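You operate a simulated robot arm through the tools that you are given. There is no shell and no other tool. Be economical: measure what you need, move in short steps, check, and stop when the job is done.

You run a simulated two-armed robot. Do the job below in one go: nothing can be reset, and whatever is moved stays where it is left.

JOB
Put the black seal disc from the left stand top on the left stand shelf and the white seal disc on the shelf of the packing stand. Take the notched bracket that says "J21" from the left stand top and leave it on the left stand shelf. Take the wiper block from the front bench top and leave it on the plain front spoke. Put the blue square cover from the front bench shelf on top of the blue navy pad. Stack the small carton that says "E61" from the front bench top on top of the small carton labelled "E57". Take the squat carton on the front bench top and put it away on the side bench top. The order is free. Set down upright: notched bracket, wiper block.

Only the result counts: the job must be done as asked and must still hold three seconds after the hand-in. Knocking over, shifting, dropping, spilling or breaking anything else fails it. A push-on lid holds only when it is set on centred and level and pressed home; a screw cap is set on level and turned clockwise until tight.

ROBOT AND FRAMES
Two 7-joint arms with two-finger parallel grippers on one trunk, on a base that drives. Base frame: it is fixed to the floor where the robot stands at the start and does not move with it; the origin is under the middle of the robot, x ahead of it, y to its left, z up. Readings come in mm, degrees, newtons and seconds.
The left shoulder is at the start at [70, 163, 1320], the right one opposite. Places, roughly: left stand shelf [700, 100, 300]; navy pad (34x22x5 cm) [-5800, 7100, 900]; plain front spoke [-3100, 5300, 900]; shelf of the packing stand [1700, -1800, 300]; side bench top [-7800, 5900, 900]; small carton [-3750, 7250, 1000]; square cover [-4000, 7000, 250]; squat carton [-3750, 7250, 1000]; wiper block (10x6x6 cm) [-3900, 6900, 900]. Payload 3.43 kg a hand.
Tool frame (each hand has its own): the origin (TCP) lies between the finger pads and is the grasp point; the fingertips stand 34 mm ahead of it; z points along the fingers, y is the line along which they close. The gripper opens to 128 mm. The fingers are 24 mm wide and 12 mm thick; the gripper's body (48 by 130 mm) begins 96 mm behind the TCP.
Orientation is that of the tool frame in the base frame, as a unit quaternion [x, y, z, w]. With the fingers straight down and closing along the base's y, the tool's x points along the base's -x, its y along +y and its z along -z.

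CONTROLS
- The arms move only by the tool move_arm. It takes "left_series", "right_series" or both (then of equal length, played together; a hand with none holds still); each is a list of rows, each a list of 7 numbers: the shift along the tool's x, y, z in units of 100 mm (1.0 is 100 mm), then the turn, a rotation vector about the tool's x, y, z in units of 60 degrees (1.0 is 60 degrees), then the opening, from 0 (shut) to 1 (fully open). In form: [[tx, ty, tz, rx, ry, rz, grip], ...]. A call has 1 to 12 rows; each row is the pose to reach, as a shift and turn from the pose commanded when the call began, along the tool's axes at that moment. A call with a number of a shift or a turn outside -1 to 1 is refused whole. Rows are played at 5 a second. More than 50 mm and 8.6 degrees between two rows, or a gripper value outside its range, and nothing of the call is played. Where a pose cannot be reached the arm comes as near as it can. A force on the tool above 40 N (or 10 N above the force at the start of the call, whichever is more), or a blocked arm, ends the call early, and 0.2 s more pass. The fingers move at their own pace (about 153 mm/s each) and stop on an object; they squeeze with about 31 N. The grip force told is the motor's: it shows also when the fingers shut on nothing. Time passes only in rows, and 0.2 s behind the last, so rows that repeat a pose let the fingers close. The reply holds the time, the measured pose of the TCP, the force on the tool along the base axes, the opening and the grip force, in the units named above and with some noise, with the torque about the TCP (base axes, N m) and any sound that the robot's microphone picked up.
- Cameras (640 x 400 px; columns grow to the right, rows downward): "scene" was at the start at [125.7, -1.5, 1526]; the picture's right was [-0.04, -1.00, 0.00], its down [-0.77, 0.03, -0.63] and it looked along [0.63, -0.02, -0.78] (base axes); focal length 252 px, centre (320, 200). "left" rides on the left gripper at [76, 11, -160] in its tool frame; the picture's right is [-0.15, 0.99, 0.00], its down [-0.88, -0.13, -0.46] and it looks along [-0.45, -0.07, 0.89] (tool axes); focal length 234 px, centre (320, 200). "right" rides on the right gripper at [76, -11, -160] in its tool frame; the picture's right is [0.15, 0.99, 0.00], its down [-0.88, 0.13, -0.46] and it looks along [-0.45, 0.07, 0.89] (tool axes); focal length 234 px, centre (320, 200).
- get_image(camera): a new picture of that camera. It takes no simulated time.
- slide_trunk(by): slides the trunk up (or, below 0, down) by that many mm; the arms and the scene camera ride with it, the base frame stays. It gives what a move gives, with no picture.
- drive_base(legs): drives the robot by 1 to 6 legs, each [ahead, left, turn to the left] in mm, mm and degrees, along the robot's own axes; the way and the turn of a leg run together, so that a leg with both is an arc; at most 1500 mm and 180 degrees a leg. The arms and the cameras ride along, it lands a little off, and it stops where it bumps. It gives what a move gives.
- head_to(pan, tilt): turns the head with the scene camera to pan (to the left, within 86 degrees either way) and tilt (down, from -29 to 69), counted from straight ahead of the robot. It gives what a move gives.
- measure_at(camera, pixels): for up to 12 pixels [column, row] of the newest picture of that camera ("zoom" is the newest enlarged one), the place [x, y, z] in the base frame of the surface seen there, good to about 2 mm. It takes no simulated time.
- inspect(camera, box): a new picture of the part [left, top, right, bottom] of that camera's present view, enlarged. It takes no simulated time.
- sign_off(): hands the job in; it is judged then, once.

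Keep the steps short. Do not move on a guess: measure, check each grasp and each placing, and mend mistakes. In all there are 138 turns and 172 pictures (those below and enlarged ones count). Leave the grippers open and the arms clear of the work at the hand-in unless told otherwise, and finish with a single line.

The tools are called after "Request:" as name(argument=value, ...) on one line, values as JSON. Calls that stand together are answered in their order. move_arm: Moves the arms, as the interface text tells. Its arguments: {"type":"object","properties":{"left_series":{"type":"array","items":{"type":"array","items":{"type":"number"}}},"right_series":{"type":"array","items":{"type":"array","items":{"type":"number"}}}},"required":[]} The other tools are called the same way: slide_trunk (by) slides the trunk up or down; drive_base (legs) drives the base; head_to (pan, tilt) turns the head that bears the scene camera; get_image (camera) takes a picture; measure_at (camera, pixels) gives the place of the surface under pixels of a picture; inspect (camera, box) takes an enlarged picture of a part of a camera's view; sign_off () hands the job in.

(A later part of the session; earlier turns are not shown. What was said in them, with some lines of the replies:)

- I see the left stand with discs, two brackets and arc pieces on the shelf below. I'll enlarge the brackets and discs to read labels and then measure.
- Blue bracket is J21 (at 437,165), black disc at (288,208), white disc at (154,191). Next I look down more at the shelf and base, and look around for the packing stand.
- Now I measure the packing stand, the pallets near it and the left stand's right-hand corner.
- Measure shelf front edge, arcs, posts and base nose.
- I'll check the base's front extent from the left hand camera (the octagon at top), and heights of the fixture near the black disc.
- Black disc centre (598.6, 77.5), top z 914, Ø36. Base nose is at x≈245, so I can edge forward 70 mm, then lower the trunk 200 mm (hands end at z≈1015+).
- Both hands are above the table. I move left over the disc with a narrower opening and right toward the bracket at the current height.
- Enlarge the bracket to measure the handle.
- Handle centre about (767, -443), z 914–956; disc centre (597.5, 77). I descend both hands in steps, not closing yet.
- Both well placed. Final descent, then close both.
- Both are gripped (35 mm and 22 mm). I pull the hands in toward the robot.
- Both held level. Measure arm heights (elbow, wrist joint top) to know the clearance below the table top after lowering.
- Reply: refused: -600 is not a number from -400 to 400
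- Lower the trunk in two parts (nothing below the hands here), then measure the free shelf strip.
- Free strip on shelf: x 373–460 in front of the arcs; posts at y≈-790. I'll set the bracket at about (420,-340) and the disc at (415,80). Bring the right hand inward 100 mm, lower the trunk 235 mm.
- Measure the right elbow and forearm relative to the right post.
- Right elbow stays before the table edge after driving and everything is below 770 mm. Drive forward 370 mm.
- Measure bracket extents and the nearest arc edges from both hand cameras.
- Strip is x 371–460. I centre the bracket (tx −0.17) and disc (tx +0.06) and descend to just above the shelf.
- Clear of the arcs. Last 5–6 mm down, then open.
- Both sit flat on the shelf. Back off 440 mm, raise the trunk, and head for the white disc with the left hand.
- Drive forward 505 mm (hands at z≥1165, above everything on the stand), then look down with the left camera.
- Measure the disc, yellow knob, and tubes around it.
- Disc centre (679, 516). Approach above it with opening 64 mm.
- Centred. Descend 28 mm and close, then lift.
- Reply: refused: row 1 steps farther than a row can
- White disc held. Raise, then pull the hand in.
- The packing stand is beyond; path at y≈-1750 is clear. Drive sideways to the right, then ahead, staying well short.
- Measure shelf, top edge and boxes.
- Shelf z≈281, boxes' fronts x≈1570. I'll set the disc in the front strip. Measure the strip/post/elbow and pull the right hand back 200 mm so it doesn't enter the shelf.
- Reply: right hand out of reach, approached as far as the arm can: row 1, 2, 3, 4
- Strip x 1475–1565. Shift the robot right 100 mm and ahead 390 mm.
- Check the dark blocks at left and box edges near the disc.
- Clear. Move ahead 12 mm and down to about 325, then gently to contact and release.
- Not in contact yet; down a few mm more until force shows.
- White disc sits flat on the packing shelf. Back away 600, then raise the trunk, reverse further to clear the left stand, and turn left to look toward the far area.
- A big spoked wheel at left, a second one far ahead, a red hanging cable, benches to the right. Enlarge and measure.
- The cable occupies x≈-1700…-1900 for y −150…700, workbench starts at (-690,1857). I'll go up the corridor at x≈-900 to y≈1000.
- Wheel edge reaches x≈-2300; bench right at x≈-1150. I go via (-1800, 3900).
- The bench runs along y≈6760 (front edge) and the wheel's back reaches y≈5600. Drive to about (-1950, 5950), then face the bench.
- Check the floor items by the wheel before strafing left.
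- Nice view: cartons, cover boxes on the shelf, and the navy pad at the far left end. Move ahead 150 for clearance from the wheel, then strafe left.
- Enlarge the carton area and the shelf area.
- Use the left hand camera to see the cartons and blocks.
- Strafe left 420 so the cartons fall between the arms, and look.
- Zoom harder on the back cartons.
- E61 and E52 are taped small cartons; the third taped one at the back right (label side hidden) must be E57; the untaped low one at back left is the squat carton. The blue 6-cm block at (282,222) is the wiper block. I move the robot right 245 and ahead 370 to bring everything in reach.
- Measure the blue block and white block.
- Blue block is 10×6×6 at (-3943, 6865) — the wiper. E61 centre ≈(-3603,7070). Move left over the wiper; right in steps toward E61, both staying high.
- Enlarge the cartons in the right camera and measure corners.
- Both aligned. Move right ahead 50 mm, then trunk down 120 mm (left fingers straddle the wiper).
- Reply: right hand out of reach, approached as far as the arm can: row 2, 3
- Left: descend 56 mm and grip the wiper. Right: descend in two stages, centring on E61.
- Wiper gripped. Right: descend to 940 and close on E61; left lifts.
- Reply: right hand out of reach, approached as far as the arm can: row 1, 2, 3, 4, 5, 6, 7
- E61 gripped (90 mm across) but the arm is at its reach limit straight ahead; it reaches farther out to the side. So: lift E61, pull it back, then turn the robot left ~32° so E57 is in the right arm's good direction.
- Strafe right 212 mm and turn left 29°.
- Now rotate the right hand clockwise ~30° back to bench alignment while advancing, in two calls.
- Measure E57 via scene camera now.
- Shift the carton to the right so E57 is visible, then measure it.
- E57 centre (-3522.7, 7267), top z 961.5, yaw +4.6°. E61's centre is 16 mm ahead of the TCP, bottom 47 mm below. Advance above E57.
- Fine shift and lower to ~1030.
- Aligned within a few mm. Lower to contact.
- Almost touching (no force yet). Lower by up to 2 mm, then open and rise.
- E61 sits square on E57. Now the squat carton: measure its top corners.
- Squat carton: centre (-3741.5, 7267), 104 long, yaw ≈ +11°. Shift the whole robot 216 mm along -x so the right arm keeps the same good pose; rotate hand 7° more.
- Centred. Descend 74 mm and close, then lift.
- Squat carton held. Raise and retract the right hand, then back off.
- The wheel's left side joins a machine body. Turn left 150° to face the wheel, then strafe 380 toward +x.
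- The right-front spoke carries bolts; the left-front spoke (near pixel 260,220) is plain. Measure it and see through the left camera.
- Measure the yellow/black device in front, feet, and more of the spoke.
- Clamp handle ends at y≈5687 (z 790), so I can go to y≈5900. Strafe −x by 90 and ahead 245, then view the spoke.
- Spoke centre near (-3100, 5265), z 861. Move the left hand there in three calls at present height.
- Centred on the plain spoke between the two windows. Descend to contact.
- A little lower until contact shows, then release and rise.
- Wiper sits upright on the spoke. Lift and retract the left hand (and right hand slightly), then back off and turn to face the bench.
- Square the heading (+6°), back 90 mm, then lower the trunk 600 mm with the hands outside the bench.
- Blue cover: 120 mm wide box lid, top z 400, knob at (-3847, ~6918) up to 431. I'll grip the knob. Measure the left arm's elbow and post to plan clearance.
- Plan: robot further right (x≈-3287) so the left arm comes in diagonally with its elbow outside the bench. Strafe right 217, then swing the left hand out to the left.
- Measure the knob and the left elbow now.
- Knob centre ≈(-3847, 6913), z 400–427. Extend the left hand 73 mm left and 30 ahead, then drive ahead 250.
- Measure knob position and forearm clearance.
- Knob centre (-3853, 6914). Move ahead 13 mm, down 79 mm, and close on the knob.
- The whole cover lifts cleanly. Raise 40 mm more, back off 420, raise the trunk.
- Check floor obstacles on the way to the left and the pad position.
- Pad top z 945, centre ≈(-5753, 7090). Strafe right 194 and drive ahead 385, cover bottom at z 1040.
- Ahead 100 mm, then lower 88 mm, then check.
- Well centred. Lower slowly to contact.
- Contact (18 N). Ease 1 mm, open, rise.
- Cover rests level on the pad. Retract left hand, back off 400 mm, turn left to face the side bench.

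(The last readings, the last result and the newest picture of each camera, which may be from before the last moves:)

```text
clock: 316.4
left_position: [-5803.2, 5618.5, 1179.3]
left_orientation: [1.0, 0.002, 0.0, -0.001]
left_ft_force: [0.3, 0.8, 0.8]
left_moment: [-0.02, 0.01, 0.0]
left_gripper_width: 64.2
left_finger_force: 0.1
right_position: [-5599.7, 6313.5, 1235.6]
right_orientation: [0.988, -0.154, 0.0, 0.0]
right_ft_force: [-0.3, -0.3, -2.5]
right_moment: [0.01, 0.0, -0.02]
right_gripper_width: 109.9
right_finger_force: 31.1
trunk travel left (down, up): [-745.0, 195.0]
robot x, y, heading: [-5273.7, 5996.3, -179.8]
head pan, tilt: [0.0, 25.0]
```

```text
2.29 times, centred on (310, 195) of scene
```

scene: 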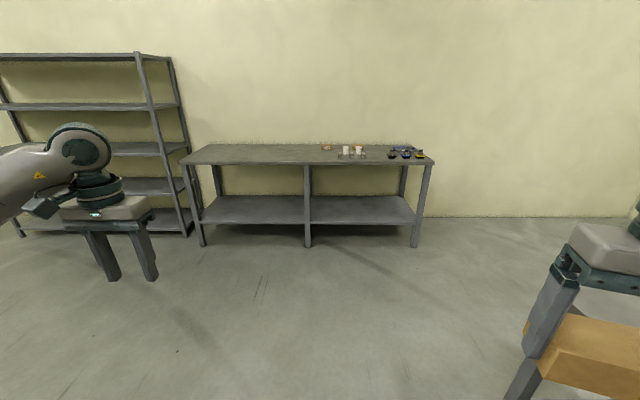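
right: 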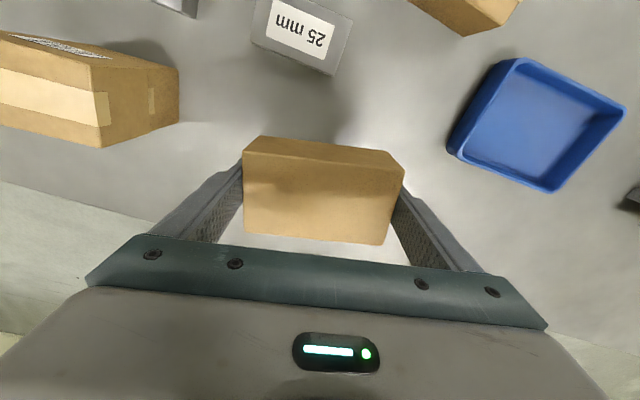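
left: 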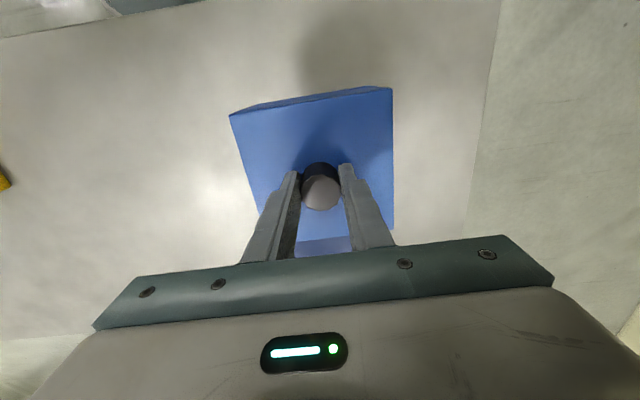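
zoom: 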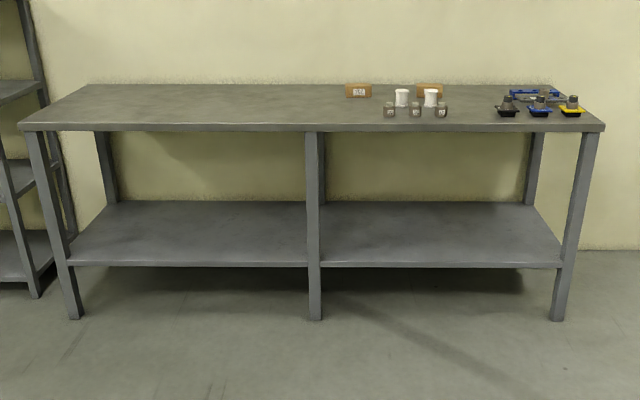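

Free area near (-7640, 5750). Drive diagonally to (-7090, 5435).

Request:
drive_base(legs=[[900, 280, 0], [900, 280, 0]])

Request:
move_arm(right_series=[[-0.35, 0, 0, 0, 0, 0, 0.5], [-0.7, 0, 0, 0, 0, 0, 0.5], [-1.0, 0, 0, 0, 0, 0, 0.5]])

Request:
move_arm(right_series=[[-0.35, 0, 0, 0, 0, 0, 0.5], [-0.7, 0, 0, 0, 0, 0, 0.5], [-1.0, 0, 0, 0, 0, 0, 0.5]])

Request:
head_to(pan=-20, tilt=40)

Request:
get_image(camera="scene")

Request:
get_image(camera="right")

```text
clock: 325.8
left_position: [-7594.8, 5023.0, 1180.3]
left_orientation: [1.0, 0.006, -0.002, 0.0]
left_ft_force: [0.1, -0.2, 0.7]
left_moment: [0.0, -0.01, 0.0]
left_gripper_width: 63.8
left_finger_force: 0.1
right_position: [-7394.0, 5719.4, 1235.2]
right_orientation: [0.988, -0.152, 0.0, 0.001]
right_ft_force: [-0.2, 0.5, -1.9]
right_moment: [0.0, -0.02, -0.01]
right_gripper_width: 109.7
right_finger_force: 30.9
trunk travel left (down, up): [-745.0, 195.0]
robot x, y, heading: [-7060.3, 5405.8, -179.0]
head pan, tilt: [0.0, 25.0]
```

```text
clock: 326.6
left_position: [-7594.4, 5023.0, 1178.3]
left_orientation: [1.0, 0.007, 0.0, 0.0]
left_ft_force: [-0.5, 0.1, -0.2]
left_moment: [0.0, -0.03, 0.0]
left_gripper_width: 63.8
left_finger_force: 0.1
right_position: [-7489.7, 5750.8, 1234.4]
right_orientation: [0.988, -0.152, 0.001, 0.001]
right_ft_force: [-0.2, -0.1, -2.1]
right_moment: [-0.02, -0.02, 0.03]
right_gripper_width: 109.9
right_finger_force: 30.8
trunk travel left (down, up): [-745.0, 195.0]
robot x, y, heading: [-7063.1, 5407.8, -179.2]
head pan, tilt: [0.0, 25.0]
```

```text
clock: 327.4
left_position: [-7596.0, 5024.1, 1178.6]
left_orientation: [1.0, 0.006, 0.0, -0.001]
left_ft_force: [-0.5, 0.6, -0.1]
left_moment: [-0.03, -0.02, -0.01]
left_gripper_width: 64.0
left_finger_force: 0.0
right_position: [-7585.2, 5781.6, 1234.5]
right_orientation: [0.988, -0.152, 0.001, 0.002]
right_ft_force: [0.6, 0.1, -2.6]
right_moment: [-0.02, 0.02, -0.02]
right_gripper_width: 109.9
right_finger_force: 30.7
trunk travel left (down, up): [-745.0, 195.0]
robot x, y, heading: [-7064.6, 5407.9, -179.2]
head pan, tilt: [0.0, 25.0]
```

```text
clock: 328.2
left_position: [-7594.1, 5023.2, 1179.5]
left_orientation: [1.0, 0.007, 0.0, 0.0]
left_ft_force: [-0.5, -0.2, -0.1]
left_moment: [0.01, 0.0, 0.02]
left_gripper_width: 64.0
left_finger_force: 0.0
right_position: [-7582.8, 5780.9, 1234.4]
right_orientation: [0.989, -0.151, 0.0, 0.001]
right_ft_force: [-0.6, 0.3, -1.7]
right_moment: [0.02, 0.01, 0.01]
right_gripper_width: 109.6
right_finger_force: 31.2
trunk travel left (down, up): [-745.0, 195.0]
robot x, y, heading: [-7063.7, 5407.3, -179.2]
head pan, tilt: [-20.0, 40.0]
```

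```text
48 pictures are left
```

scene: 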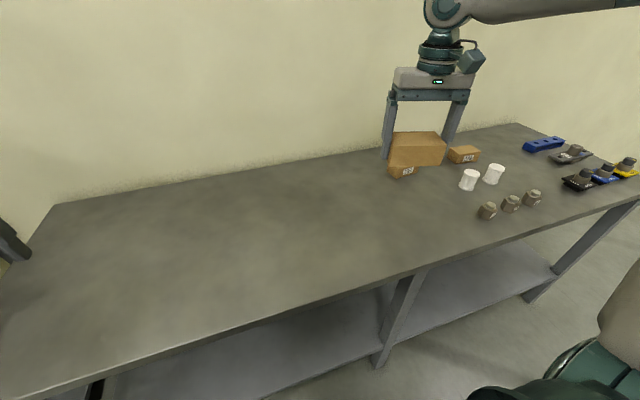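

```text
47 pictures are left
```

right: 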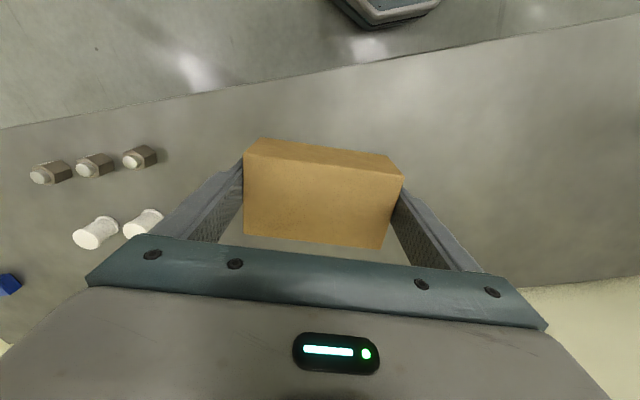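

Bench below is empty there. Lower trunk 150 (left hand also over empty bench), then the arm: 60 mm ahead and down.

Request:
slide_trunk(by=-150)

Request:
move_arm(right_series=[[-0.3, 0, 0, 0, 0, 0, 0.5], [-0.6, 0, 0.2, 0, 0, 0, 0.5], [-0.6, 0, 0.5, 0, 0, 0, 0.5], [-0.6, 0, 0.8, 0, 0, 0, 0.5], [-0.6, 0, 1.0, 0, 0, 0, 0.5], [-0.6, 0, 1.0, 0, 0, 0, 0.5]])

Request:
get_image(camera="right")

Request:
measure_at(camera="right", pixels=[[330, 110], [200, 150], [450, 150]])

```text
clock: 330.0
left_position: [-7594.9, 5024.0, 1030.2]
left_orientation: [1.0, 0.006, 0.0, 0.0]
left_ft_force: [-0.8, 0.7, 0.7]
left_moment: [-0.01, 0.01, 0.0]
left_gripper_width: 64.0
left_finger_force: 0.0
right_position: [-7584.5, 5782.1, 1085.3]
right_orientation: [0.989, -0.151, 0.0, 0.001]
right_ft_force: [-0.1, 0.0, -1.6]
right_moment: [0.03, 0.0, 0.0]
right_gripper_width: 109.9
right_finger_force: 31.1
trunk travel left (down, up): [-595.0, 345.0]
robot x, y, heading: [-7062.4, 5407.8, -179.1]
head pan, tilt: [-20.0, 40.0]
```

```text
clock: 331.4
left_position: [-7594.3, 5023.0, 1030.0]
left_orientation: [1.0, 0.006, 0.0, -0.001]
left_ft_force: [0.1, 0.6, 0.4]
left_moment: [-0.01, -0.01, 0.0]
left_gripper_width: 63.9
left_finger_force: 0.0
right_position: [-7639.4, 5798.8, 984.2]
right_orientation: [0.988, -0.151, -0.001, 0.001]
right_ft_force: [0.2, -0.3, -2.0]
right_moment: [-0.02, -0.04, 0.03]
right_gripper_width: 109.8
right_finger_force: 31.2
trunk travel left (down, up): [-595.0, 345.0]
robot x, y, heading: [-7060.5, 5406.8, -179.4]
head pan, tilt: [-20.0, 40.0]
```

```text
46 pictures are left
```

right: 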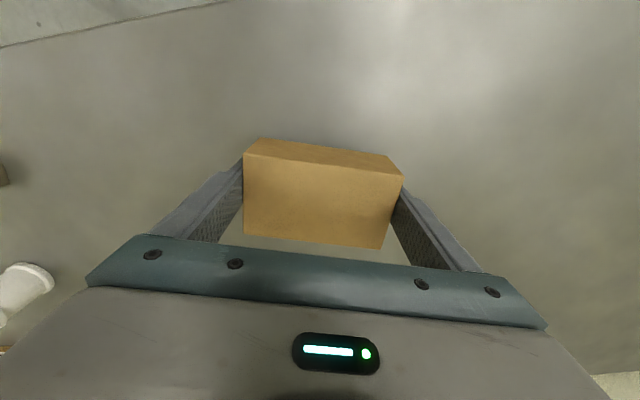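

```text
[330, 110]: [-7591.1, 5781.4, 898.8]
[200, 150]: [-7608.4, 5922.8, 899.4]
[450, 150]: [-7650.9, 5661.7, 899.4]
```

Clear around. Down 45 mm gently to contact.

Request:
move_arm(right_series=[[0, 0, 0.2, 0, 0, 0, 0.5], [0, 0, 0.36, 0, 0, 0, 0.5], [0, 0, 0.43, 0, 0, 0, 0.5], [0, 0, 0.455, 0, 0, 0, 0.5]])

Request:
move_arm(right_series=[[0, 0, 0.01, 0, 0, 0, 0.5], [0, 0, 0.02, 0, 0, 0, 0.5], [0, 0, 0.025, 0, 0, 0, 0.5]])

```text
clock: 332.4
left_position: [-7593.7, 5023.0, 1030.0]
left_orientation: [1.0, 0.006, 0.0, -0.001]
left_ft_force: [0.7, 0.2, 0.1]
left_moment: [0.01, -0.01, 0.02]
left_gripper_width: 64.0
left_finger_force: 0.0
right_position: [-7640.2, 5799.0, 938.0]
right_orientation: [0.989, -0.151, 0.0, 0.001]
right_ft_force: [-0.4, 1.1, 0.4]
right_moment: [0.16, 0.05, 0.01]
right_gripper_width: 109.7
right_finger_force: 30.9
trunk travel left (down, up): [-595.0, 345.0]
robot x, y, heading: [-7064.7, 5405.7, -179.1]
head pan, tilt: [-20.0, 40.0]
```

```text
clock: 333.2
left_position: [-7593.4, 5023.9, 1030.7]
left_orientation: [1.0, 0.006, -0.001, -0.001]
left_ft_force: [-0.3, 0.0, 0.3]
left_moment: [-0.02, 0.0, -0.03]
left_gripper_width: 64.0
left_finger_force: 0.1
right_position: [-7640.0, 5800.0, 938.5]
right_orientation: [0.989, -0.151, 0.0, 0.001]
right_ft_force: [1.8, 4.6, 15.7]
right_moment: [0.88, -0.48, 0.06]
right_gripper_width: 109.6
right_finger_force: 31.6
trunk travel left (down, up): [-595.0, 345.0]
robot x, y, heading: [-7061.4, 5406.2, -179.2]
head pan, tilt: [-20.0, 40.0]
```

Contact. Open and rise, then retract both hands.

Request:
move_arm(right_series=[[0, 0, 0, 0, 0, 0, 1], [0, 0, 0, 0, 0, 0, 1], [0, 0, 0, 0, 0, 0, 1], [0, 0, -0.3, 0, 0, 0, 1], [0, 0, -0.7, 0, 0, 0, 1], [0, 0, -1.0, 0, 0, 0, 1]], left_series=[[0, 0, 0, 0, 0, 0, 1], [0, 0, 0, 0, 0, 0, 1], [0, 0, 0, 0, 0, 0, 1], [0, 0, -0.3, 0, 0, 0, 1], [0, 0, -0.6, 0, 0, 0, 1], [0, 0, -0.6, 0, 0, 0, 1]])

Request:
slide_trunk(by=150)

Request:
drive_base(legs=[[-400, 0, 0]])

Request:
get_image(camera="scene")

```text
clock: 334.6
left_position: [-7596.9, 5021.1, 1089.0]
left_orientation: [1.0, 0.006, 0.0, -0.001]
left_ft_force: [-0.4, -0.7, 0.1]
left_moment: [0.0, -0.03, 0.0]
left_gripper_width: 128.2
left_finger_force: 0.1
right_position: [-7639.4, 5797.9, 1036.9]
right_orientation: [0.988, -0.152, 0.0, 0.001]
right_ft_force: [0.5, -0.1, 0.6]
right_moment: [0.02, 0.03, 0.0]
right_gripper_width: 127.9
right_finger_force: 0.2
trunk travel left (down, up): [-595.0, 345.0]
robot x, y, heading: [-7062.0, 5407.2, -179.3]
head pan, tilt: [-20.0, 40.0]
```

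```text
clock: 336.4
left_position: [-7596.2, 5021.8, 1238.8]
left_orientation: [1.0, 0.007, 0.0, -0.001]
left_ft_force: [-0.1, 1.4, 0.7]
left_moment: [0.0, 0.01, 0.04]
left_gripper_width: 128.0
left_finger_force: 0.1
right_position: [-7639.7, 5797.9, 1186.3]
right_orientation: [0.989, -0.151, 0.0, 0.001]
right_ft_force: [0.0, 0.6, 0.2]
right_moment: [0.0, 0.0, -0.03]
right_gripper_width: 128.1
right_finger_force: 0.2
trunk travel left (down, up): [-745.0, 195.0]
robot x, y, heading: [-7064.9, 5404.8, -178.9]
head pan, tilt: [-20.0, 40.0]
```

```text
clock: 338.8
left_position: [-7198.6, 5023.7, 1239.1]
left_orientation: [1.0, 0.008, 0.0, -0.001]
left_ft_force: [-0.1, 0.5, 0.1]
left_moment: [-0.02, 0.01, -0.01]
left_gripper_width: 127.8
left_finger_force: 0.1
right_position: [-7246.3, 5800.7, 1185.7]
right_orientation: [0.989, -0.149, 0.001, 0.001]
right_ft_force: [-0.2, -0.8, -0.2]
right_moment: [0.03, -0.01, 0.02]
right_gripper_width: 128.2
right_finger_force: 0.2
trunk travel left (down, up): [-745.0, 195.0]
robot x, y, heading: [-6667.1, 5412.7, -178.7]
head pan, tilt: [-20.0, 40.0]
```

```text
45 pictures are left
```

scene: 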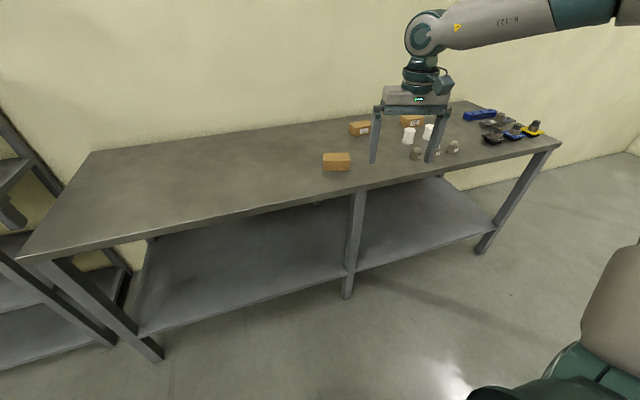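

Squat carton is on the side bench. For certainty about E57, read the labels of the small cartons on this bench.

Request:
inspect(camera="scene", box=[320, 105, 440, 180])

```text
5.33 times, centred on (380, 142) of scene
```

zoom: 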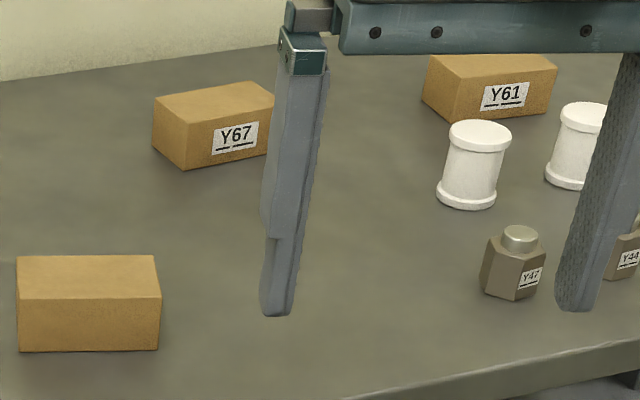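

Y67 and Y61, so neither is E57. The only small taped carton left at the stated spot is the one I stacked on. All placings were checked, the grippers are open and the arms are clear, so I hand in.

Request:
sign_off()

```text
The job is handed in.
```

I handed the job in with all seven items placed and each placing checked. The one thing I could not read was the label on the carton under E61: it faces away, so I took it to be E57 by elimination.
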